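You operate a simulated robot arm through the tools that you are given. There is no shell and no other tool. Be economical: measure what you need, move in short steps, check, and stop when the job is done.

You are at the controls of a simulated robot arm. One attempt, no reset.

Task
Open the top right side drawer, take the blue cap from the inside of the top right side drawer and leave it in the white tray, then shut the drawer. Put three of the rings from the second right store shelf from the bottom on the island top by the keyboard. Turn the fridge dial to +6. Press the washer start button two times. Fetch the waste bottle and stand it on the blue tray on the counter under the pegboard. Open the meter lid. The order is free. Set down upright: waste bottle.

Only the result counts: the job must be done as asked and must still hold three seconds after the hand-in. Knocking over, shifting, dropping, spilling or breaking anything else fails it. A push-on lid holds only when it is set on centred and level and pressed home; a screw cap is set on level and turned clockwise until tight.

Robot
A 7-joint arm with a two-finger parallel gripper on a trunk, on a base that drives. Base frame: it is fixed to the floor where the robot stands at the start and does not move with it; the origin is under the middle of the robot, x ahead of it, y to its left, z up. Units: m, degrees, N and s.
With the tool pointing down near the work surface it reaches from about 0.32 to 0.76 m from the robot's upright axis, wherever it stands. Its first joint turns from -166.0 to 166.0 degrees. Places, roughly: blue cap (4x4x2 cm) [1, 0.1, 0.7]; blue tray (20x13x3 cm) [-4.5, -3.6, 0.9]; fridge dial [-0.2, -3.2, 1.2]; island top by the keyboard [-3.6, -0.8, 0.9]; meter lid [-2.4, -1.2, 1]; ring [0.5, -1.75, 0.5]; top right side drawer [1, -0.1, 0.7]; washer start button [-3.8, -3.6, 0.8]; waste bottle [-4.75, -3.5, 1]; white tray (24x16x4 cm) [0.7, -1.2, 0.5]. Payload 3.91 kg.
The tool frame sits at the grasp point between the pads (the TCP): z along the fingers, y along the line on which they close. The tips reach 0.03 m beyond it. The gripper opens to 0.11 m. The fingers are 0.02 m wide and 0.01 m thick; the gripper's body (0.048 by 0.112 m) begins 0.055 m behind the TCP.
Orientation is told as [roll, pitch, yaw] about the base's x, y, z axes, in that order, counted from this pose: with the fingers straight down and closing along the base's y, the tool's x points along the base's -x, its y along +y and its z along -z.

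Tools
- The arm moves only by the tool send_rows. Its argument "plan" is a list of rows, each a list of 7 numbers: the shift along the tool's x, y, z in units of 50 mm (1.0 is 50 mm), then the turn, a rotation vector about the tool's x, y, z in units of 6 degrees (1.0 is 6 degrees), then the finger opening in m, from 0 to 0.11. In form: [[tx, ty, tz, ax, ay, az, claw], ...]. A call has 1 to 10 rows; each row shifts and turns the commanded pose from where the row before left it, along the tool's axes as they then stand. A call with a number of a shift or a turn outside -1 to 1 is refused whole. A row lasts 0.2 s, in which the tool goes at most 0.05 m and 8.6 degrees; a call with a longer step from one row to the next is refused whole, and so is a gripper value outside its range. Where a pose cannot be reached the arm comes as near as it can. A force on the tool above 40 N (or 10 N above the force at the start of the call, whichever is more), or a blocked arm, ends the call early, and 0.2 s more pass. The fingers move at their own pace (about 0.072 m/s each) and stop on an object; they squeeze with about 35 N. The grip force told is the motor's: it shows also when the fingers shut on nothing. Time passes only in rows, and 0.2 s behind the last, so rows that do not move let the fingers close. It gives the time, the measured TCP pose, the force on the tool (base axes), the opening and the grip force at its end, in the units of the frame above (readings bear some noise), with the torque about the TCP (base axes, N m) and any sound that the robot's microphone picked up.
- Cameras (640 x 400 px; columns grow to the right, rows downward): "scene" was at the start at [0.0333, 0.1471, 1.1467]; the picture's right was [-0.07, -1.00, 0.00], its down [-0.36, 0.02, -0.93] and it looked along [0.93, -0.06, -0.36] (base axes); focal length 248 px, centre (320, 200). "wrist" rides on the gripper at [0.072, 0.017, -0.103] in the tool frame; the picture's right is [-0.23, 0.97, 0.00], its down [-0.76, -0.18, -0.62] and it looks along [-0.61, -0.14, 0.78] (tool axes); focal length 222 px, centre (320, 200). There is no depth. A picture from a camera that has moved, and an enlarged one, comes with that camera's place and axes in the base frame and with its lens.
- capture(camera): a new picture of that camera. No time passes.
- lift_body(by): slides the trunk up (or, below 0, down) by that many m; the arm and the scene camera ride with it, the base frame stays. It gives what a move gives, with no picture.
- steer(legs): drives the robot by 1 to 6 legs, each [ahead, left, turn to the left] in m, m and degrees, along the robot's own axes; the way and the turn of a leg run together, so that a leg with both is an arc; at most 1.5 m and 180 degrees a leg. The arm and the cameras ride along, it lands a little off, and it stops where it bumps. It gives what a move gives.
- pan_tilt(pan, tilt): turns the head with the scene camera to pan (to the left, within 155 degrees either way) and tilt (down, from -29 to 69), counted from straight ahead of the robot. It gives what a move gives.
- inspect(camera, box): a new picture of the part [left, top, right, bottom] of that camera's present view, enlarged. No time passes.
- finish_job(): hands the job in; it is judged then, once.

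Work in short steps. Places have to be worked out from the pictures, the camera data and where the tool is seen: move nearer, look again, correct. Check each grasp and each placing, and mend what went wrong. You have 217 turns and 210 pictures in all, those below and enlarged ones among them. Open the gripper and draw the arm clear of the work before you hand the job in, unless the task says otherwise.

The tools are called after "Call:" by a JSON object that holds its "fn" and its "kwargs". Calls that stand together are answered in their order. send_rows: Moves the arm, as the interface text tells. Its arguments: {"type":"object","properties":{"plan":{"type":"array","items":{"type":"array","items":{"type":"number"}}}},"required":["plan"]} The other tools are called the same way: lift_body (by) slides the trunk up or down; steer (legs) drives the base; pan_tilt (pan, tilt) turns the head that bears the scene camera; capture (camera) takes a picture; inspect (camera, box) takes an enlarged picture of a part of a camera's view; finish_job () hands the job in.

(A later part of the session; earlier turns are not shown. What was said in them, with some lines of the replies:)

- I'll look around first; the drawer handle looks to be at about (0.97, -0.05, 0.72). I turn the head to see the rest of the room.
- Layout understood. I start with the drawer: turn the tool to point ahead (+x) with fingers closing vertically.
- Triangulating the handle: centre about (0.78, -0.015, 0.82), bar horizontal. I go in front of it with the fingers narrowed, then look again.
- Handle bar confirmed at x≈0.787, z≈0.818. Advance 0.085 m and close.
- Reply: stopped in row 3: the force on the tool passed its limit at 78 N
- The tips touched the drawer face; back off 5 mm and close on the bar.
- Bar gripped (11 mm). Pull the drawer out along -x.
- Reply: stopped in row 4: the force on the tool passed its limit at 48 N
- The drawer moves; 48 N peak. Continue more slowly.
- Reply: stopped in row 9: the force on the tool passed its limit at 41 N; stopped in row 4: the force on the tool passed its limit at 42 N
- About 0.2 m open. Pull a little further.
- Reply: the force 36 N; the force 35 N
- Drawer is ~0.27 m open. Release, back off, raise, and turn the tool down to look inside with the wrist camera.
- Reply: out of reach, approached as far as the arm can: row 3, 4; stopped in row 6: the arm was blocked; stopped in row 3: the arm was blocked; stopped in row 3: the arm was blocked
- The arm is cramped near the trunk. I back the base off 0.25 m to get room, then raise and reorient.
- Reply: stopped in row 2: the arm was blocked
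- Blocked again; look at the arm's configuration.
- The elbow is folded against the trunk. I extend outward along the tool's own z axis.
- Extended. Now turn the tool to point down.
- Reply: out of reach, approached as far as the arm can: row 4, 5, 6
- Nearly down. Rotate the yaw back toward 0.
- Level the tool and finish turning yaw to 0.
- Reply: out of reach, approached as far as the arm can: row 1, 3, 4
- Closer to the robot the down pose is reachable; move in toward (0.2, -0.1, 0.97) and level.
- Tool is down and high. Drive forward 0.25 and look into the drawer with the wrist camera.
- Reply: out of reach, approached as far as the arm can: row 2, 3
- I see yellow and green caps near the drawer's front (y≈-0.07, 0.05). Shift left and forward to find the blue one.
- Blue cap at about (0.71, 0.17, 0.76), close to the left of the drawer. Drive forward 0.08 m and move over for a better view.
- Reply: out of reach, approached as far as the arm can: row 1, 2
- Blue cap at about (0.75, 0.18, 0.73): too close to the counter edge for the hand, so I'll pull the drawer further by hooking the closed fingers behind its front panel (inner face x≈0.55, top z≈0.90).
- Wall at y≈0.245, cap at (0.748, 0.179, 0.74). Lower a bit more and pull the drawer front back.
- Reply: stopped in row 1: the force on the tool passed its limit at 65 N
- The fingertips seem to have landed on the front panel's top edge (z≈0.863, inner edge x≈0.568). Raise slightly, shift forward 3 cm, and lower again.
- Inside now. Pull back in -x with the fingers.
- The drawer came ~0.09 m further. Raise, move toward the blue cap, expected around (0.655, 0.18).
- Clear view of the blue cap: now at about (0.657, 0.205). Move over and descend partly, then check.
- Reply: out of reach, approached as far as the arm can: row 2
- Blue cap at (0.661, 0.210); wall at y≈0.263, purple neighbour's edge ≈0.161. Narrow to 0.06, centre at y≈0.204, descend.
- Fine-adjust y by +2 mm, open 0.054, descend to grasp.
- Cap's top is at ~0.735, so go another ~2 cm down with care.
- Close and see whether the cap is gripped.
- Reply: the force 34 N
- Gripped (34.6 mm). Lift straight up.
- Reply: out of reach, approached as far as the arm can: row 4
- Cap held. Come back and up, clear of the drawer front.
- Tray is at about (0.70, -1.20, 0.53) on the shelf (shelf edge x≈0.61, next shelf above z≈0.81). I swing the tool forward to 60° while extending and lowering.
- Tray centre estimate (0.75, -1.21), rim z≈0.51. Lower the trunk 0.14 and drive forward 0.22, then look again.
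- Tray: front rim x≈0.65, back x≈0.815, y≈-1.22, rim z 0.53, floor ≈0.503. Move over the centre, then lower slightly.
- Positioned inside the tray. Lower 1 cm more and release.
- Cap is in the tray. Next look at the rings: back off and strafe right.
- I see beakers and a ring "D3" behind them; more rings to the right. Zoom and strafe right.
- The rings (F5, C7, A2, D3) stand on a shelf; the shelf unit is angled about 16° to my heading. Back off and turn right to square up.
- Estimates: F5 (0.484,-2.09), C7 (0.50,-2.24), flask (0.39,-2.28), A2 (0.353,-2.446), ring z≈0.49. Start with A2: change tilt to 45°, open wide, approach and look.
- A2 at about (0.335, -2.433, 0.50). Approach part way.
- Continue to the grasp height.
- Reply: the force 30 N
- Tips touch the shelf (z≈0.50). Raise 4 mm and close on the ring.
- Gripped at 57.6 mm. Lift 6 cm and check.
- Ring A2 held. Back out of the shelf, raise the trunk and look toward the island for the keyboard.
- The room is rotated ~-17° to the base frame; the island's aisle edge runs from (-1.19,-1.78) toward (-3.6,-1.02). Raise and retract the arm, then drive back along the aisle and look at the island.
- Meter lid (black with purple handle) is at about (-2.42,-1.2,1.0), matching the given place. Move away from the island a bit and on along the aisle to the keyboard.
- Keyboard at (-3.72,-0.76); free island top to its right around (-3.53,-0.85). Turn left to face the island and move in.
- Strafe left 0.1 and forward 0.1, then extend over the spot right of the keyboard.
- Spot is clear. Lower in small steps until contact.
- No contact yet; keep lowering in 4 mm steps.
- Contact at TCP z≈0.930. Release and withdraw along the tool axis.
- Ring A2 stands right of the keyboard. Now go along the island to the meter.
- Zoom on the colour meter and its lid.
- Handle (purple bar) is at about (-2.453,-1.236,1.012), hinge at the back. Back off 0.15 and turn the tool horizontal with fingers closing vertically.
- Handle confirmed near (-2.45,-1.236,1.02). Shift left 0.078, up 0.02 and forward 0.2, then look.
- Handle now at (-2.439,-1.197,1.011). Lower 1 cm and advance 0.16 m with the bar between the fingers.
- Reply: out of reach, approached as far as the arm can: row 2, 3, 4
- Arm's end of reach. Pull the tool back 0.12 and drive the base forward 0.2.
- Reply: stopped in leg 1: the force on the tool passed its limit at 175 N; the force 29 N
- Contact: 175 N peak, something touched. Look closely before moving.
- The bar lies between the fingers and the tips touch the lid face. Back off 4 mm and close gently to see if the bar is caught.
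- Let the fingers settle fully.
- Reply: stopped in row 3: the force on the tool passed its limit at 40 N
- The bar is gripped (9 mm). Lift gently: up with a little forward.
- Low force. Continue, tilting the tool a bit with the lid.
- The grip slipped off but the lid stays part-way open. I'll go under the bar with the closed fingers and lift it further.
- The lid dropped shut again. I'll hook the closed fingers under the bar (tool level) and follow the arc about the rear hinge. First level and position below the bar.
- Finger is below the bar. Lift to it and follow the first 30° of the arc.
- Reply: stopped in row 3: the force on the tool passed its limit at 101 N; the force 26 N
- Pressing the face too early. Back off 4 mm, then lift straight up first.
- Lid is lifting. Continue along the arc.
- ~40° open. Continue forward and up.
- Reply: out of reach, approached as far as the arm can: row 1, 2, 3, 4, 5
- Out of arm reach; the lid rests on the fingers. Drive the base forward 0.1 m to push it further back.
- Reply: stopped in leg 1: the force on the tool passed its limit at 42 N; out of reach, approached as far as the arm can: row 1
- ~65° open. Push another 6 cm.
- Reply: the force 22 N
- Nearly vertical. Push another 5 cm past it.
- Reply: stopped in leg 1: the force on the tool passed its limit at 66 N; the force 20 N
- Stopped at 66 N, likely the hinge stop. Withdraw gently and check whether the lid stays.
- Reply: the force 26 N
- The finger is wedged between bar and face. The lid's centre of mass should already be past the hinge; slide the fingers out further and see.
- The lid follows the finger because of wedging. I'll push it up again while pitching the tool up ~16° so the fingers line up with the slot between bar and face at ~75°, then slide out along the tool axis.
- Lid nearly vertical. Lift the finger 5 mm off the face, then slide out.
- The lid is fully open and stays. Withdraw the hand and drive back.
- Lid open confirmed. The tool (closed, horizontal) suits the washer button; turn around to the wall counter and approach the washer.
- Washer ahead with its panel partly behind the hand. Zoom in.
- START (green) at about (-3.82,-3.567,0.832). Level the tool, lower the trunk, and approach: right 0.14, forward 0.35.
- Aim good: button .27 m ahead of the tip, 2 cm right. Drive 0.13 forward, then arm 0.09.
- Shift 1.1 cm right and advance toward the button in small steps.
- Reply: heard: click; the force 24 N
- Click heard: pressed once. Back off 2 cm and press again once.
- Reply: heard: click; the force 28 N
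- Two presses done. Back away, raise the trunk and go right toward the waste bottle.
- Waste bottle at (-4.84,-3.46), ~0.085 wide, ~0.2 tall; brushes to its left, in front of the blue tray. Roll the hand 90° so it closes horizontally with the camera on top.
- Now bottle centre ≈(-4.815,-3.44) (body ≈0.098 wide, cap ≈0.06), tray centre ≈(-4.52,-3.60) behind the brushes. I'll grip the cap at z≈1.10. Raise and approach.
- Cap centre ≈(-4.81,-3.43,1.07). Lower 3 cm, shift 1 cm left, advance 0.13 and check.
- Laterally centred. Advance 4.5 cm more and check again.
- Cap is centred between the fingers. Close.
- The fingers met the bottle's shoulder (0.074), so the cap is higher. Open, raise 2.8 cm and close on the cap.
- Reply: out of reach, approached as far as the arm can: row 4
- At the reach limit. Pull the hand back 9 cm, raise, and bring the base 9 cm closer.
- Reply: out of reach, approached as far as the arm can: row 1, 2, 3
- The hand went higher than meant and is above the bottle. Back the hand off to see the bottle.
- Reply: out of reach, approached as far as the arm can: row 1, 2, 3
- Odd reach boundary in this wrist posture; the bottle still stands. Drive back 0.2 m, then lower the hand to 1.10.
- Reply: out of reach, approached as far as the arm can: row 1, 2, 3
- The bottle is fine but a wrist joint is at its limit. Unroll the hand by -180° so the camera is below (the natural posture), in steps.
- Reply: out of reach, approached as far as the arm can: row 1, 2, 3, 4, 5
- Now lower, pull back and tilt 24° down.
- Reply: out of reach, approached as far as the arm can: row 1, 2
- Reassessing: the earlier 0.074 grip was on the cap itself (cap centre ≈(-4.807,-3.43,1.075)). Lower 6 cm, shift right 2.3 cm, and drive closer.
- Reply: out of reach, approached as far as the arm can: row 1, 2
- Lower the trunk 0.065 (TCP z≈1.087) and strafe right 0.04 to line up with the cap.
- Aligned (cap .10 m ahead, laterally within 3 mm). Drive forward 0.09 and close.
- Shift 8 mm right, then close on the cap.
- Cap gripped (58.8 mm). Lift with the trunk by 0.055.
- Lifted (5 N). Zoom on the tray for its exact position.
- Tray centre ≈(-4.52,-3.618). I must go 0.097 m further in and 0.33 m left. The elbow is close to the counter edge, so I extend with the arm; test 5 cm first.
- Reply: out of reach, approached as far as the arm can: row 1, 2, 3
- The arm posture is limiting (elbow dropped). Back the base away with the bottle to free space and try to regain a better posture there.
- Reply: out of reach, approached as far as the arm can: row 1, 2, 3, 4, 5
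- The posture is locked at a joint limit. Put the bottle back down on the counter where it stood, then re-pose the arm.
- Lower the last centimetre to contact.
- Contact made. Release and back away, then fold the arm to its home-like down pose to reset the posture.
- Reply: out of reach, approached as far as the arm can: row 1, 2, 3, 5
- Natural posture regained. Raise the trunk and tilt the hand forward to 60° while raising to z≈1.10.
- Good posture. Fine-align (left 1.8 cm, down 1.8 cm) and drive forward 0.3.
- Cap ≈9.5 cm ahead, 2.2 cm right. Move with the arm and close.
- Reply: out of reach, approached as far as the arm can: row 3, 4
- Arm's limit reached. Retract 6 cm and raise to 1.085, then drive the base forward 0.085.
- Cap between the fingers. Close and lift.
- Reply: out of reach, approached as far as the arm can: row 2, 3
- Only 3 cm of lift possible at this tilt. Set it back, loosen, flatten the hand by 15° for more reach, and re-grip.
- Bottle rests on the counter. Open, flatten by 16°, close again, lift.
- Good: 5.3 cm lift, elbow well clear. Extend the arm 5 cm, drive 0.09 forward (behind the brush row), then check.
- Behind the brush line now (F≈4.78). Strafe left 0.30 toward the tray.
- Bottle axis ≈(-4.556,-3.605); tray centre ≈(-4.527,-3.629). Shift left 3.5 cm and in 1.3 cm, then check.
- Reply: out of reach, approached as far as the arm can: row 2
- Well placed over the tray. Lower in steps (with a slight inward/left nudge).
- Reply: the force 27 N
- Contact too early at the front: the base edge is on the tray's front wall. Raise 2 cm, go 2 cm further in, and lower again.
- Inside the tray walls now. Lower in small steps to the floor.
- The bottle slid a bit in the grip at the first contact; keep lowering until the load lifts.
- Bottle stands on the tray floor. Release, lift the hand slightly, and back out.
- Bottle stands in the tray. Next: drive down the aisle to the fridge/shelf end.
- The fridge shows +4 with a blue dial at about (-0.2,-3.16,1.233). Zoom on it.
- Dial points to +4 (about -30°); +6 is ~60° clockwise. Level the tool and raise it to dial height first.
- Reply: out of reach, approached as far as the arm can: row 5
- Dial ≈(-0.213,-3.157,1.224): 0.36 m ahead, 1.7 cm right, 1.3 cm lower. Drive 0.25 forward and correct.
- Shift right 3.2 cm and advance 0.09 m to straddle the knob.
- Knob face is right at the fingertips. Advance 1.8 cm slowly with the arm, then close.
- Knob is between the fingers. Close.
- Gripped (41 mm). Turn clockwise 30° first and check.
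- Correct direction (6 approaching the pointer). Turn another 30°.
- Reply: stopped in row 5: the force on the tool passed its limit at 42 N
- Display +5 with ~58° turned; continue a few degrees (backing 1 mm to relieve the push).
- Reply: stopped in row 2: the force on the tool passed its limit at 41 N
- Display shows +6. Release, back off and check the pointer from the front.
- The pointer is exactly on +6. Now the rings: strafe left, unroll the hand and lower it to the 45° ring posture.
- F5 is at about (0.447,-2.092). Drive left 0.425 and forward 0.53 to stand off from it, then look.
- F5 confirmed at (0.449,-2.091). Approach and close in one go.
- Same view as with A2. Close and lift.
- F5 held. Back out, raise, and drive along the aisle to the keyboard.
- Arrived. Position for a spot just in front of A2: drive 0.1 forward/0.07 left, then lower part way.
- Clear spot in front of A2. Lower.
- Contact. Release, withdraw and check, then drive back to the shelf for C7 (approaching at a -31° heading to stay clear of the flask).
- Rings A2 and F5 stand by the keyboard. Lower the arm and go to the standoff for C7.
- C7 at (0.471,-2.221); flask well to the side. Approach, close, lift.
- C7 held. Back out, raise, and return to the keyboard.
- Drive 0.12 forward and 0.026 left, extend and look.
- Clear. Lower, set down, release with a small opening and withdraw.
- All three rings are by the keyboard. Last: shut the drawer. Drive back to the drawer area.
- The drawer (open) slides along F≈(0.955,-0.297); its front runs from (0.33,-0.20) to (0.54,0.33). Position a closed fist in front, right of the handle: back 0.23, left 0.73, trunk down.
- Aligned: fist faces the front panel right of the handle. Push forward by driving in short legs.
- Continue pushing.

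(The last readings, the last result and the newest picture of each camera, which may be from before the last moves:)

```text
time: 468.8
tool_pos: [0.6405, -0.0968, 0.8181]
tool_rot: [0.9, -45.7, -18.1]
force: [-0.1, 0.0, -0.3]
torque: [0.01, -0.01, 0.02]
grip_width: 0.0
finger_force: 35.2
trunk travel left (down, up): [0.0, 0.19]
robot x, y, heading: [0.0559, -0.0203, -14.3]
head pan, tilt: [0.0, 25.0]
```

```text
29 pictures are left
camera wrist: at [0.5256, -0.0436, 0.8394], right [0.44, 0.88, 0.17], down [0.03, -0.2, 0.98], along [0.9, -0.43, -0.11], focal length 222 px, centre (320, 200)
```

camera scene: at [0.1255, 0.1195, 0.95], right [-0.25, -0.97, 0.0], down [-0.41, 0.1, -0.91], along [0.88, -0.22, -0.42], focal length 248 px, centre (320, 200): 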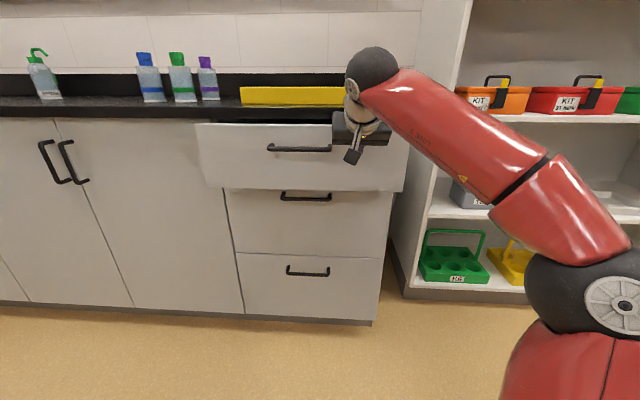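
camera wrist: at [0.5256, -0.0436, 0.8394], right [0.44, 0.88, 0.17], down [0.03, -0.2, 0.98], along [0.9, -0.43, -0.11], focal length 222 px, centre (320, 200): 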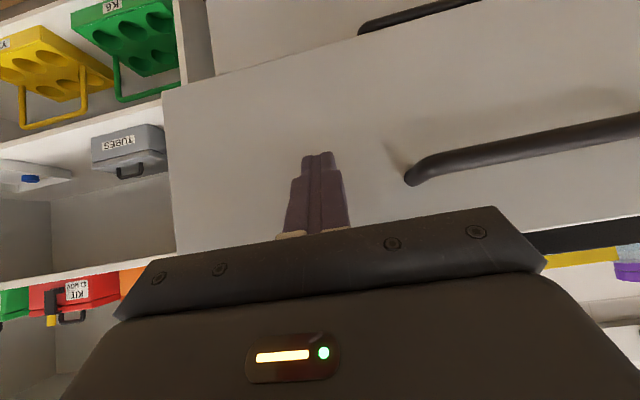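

The drawer is closing; about 0.1 m remains. Push on.

Call:
{"fn": "steer", "kwargs": {"legs": [[0.1, 0, 0]]}}

Call:
{"fn": "steer", "kwargs": {"legs": [[0.02, 0, 0]]}}

Call:
{"fn": "capture", "kwargs": {"camera": "scene"}}

```text
time: 469.9
tool_pos: [0.7354, -0.1201, 0.8188]
tool_rot: [0.8, -45.7, -18.1]
force: [-0.1, 0.0, 0.4]
torque: [-0.02, 0.03, -0.04]
grip_width: 0.0
finger_force: 35.5
trunk travel left (down, up): [0.0, 0.19]
robot x, y, heading: [0.1523, -0.0417, -14.2]
head pan, tilt: [0.0, 25.0]
```

```text
time: 470.7
tool_pos: [0.7362, -0.1196, 0.8183]
tool_rot: [0.5, -45.2, -17.9]
force: [-11.1, 1.5, 2.9]
torque: [-0.05, 0.09, -0.13]
grip_width: 0.0
finger_force: 35.4
trunk travel left (down, up): [0.0, 0.19]
robot x, y, heading: [0.1544, -0.0462, -14.6]
head pan, tilt: [0.0, 25.0]
stopped in leg 1: the force on the tool passed its limit at 67 N (the readings are from after the stop); the commanded pose is now the measured one
```

```text
28 pictures are left
camera scene: at [0.2251, 0.0938, 0.9501], right [-0.25, -0.97, 0.0], down [-0.41, 0.1, -0.91], along [0.88, -0.22, -0.42], focal length 248 px, centre (320, 200)
```

scene: 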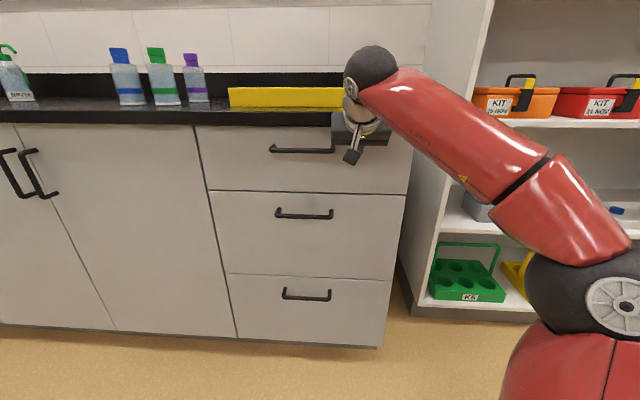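

The drawer is home (stop felt at 67 N). Back off, raise, and check it.

Call:
{"fn": "steer", "kwargs": {"legs": [[-0.4, 0, 0]]}}

Call:
{"fn": "capture", "kwargs": {"camera": "scene"}}

Call:
{"fn": "inspect", "kwargs": {"camera": "scene", "box": [220, 70, 380, 170]}}

```text
time: 473.1
tool_pos: [0.3592, -0.0237, 0.8175]
tool_rot: [0.5, -45.2, -17.9]
force: [1.2, -0.3, -0.5]
torque: [0.03, 0.04, 0.0]
grip_width: 0.0001
finger_force: 35.1
trunk travel left (down, up): [0.0, 0.19]
robot x, y, heading: [-0.2224, 0.0484, -14.3]
head pan, tilt: [0.0, 25.0]
```

```text
27 pictures are left
camera scene: at [-0.1538, 0.1904, 0.9501], right [-0.25, -0.97, 0.0], down [-0.41, 0.1, -0.91], along [0.88, -0.22, -0.42], focal length 248 px, centre (320, 200)
```

scene: 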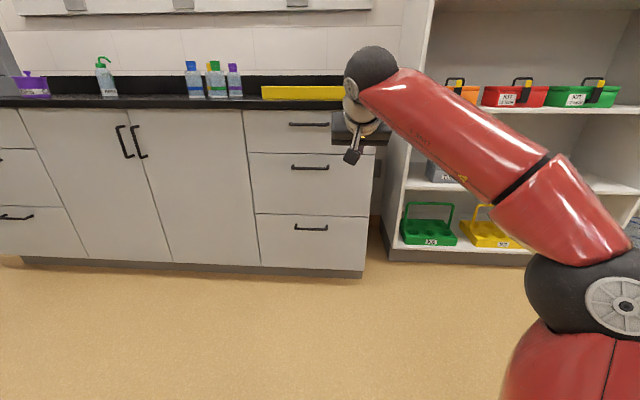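

```text
4.00 times, centred on (300, 120) of scene
camera zoom: at [-0.1538, 0.1904, 0.9501], right [-0.25, -0.97, 0.0], down [-0.41, 0.1, -0.91], along [0.88, -0.22, -0.42], focal length 991 px, centre (400, 520)
```

zoom: 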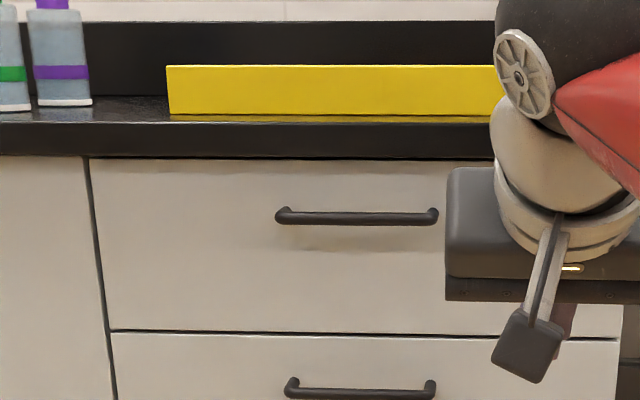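

Drawer is flush. Open the gripper, and take a last look toward the island meter.

Call:
{"fn": "send_rows", "kwargs": {"plan": [[0, 0, 0, 0, 0, 0, 0.08], [0, 0, 0, 0, 0, 0, 0.08]]}}

Call:
{"fn": "lift_body", "kwargs": {"by": 0.19}}

Call:
{"fn": "pan_tilt", "kwargs": {"pan": -135, "tilt": 8}}

Call:
{"fn": "inspect", "kwargs": {"camera": "scene", "box": [200, 100, 520, 300]}}

```text
time: 473.7
tool_pos: [0.3576, -0.0229, 0.8177]
tool_rot: [0.6, -45.2, -17.9]
force: [0.4, -0.3, -0.8]
torque: [-0.01, -0.04, 0.01]
grip_width: 0.0802
finger_force: 1.2
trunk travel left (down, up): [0.0, 0.19]
robot x, y, heading: [-0.2251, 0.0546, -14.4]
head pan, tilt: [0.0, 25.0]
```

```text
time: 475.8
tool_pos: [0.3597, -0.0231, 1.0076]
tool_rot: [0.5, -45.0, -17.9]
force: [-1.0, -0.1, -0.9]
torque: [-0.01, 0.02, 0.01]
grip_width: 0.08
finger_force: 0.1
trunk travel left (down, up): [-0.19, 0.0]
robot x, y, heading: [-0.2245, 0.0468, -14.2]
head pan, tilt: [0.0, 25.0]
```

```text
time: 478.0
tool_pos: [0.3595, -0.0232, 1.0077]
tool_rot: [0.5, -45.2, -17.9]
force: [0.2, 0.0, 0.0]
torque: [0.03, -0.01, -0.01]
grip_width: 0.0801
finger_force: 0.1
trunk travel left (down, up): [-0.19, 0.0]
robot x, y, heading: [-0.2209, 0.0499, -14.3]
head pan, tilt: [-135.0, 8.0]
```

```text
2.00 times, centred on (360, 200) of scene
camera zoom: at [-0.3226, 0.1657, 1.1677], right [-0.51, 0.86, 0.0], down [0.12, 0.07, -0.99], along [-0.85, -0.51, -0.14], focal length 496 px, centre (240, 200)
```

zoom: 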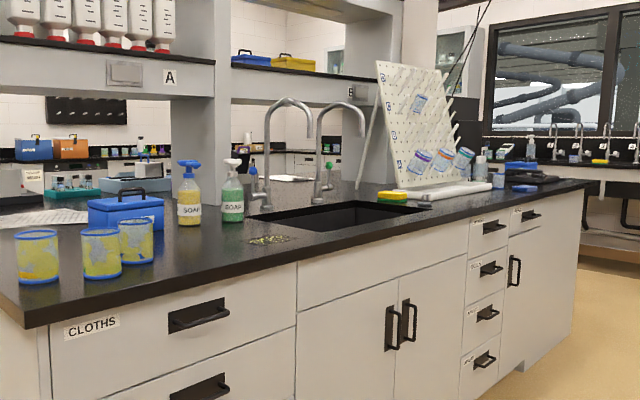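

Everything has been done and the arm is clear of the work, so I hand the job in.

Call:
{"fn": "finish_job", "kwargs": {}}

```text
The job is handed in.
```

I finished every part of the job and handed it in:

- **Cap and drawer:** the blue cap is in the white tray and the drawer is shut.
- **Rings:** A2, F5 and C7 are on the island top by the keyboard.
- **Fridge:** the dial is on +6, and the display shows +6.
- **Washer:** I pressed start twice and heard a click each time.
- **Waste bottle:** it is standing upright on the blue tray.
- **Meter:** the colour meter's lid is open. I checked it when I opened it but couldn't see it in my last look.
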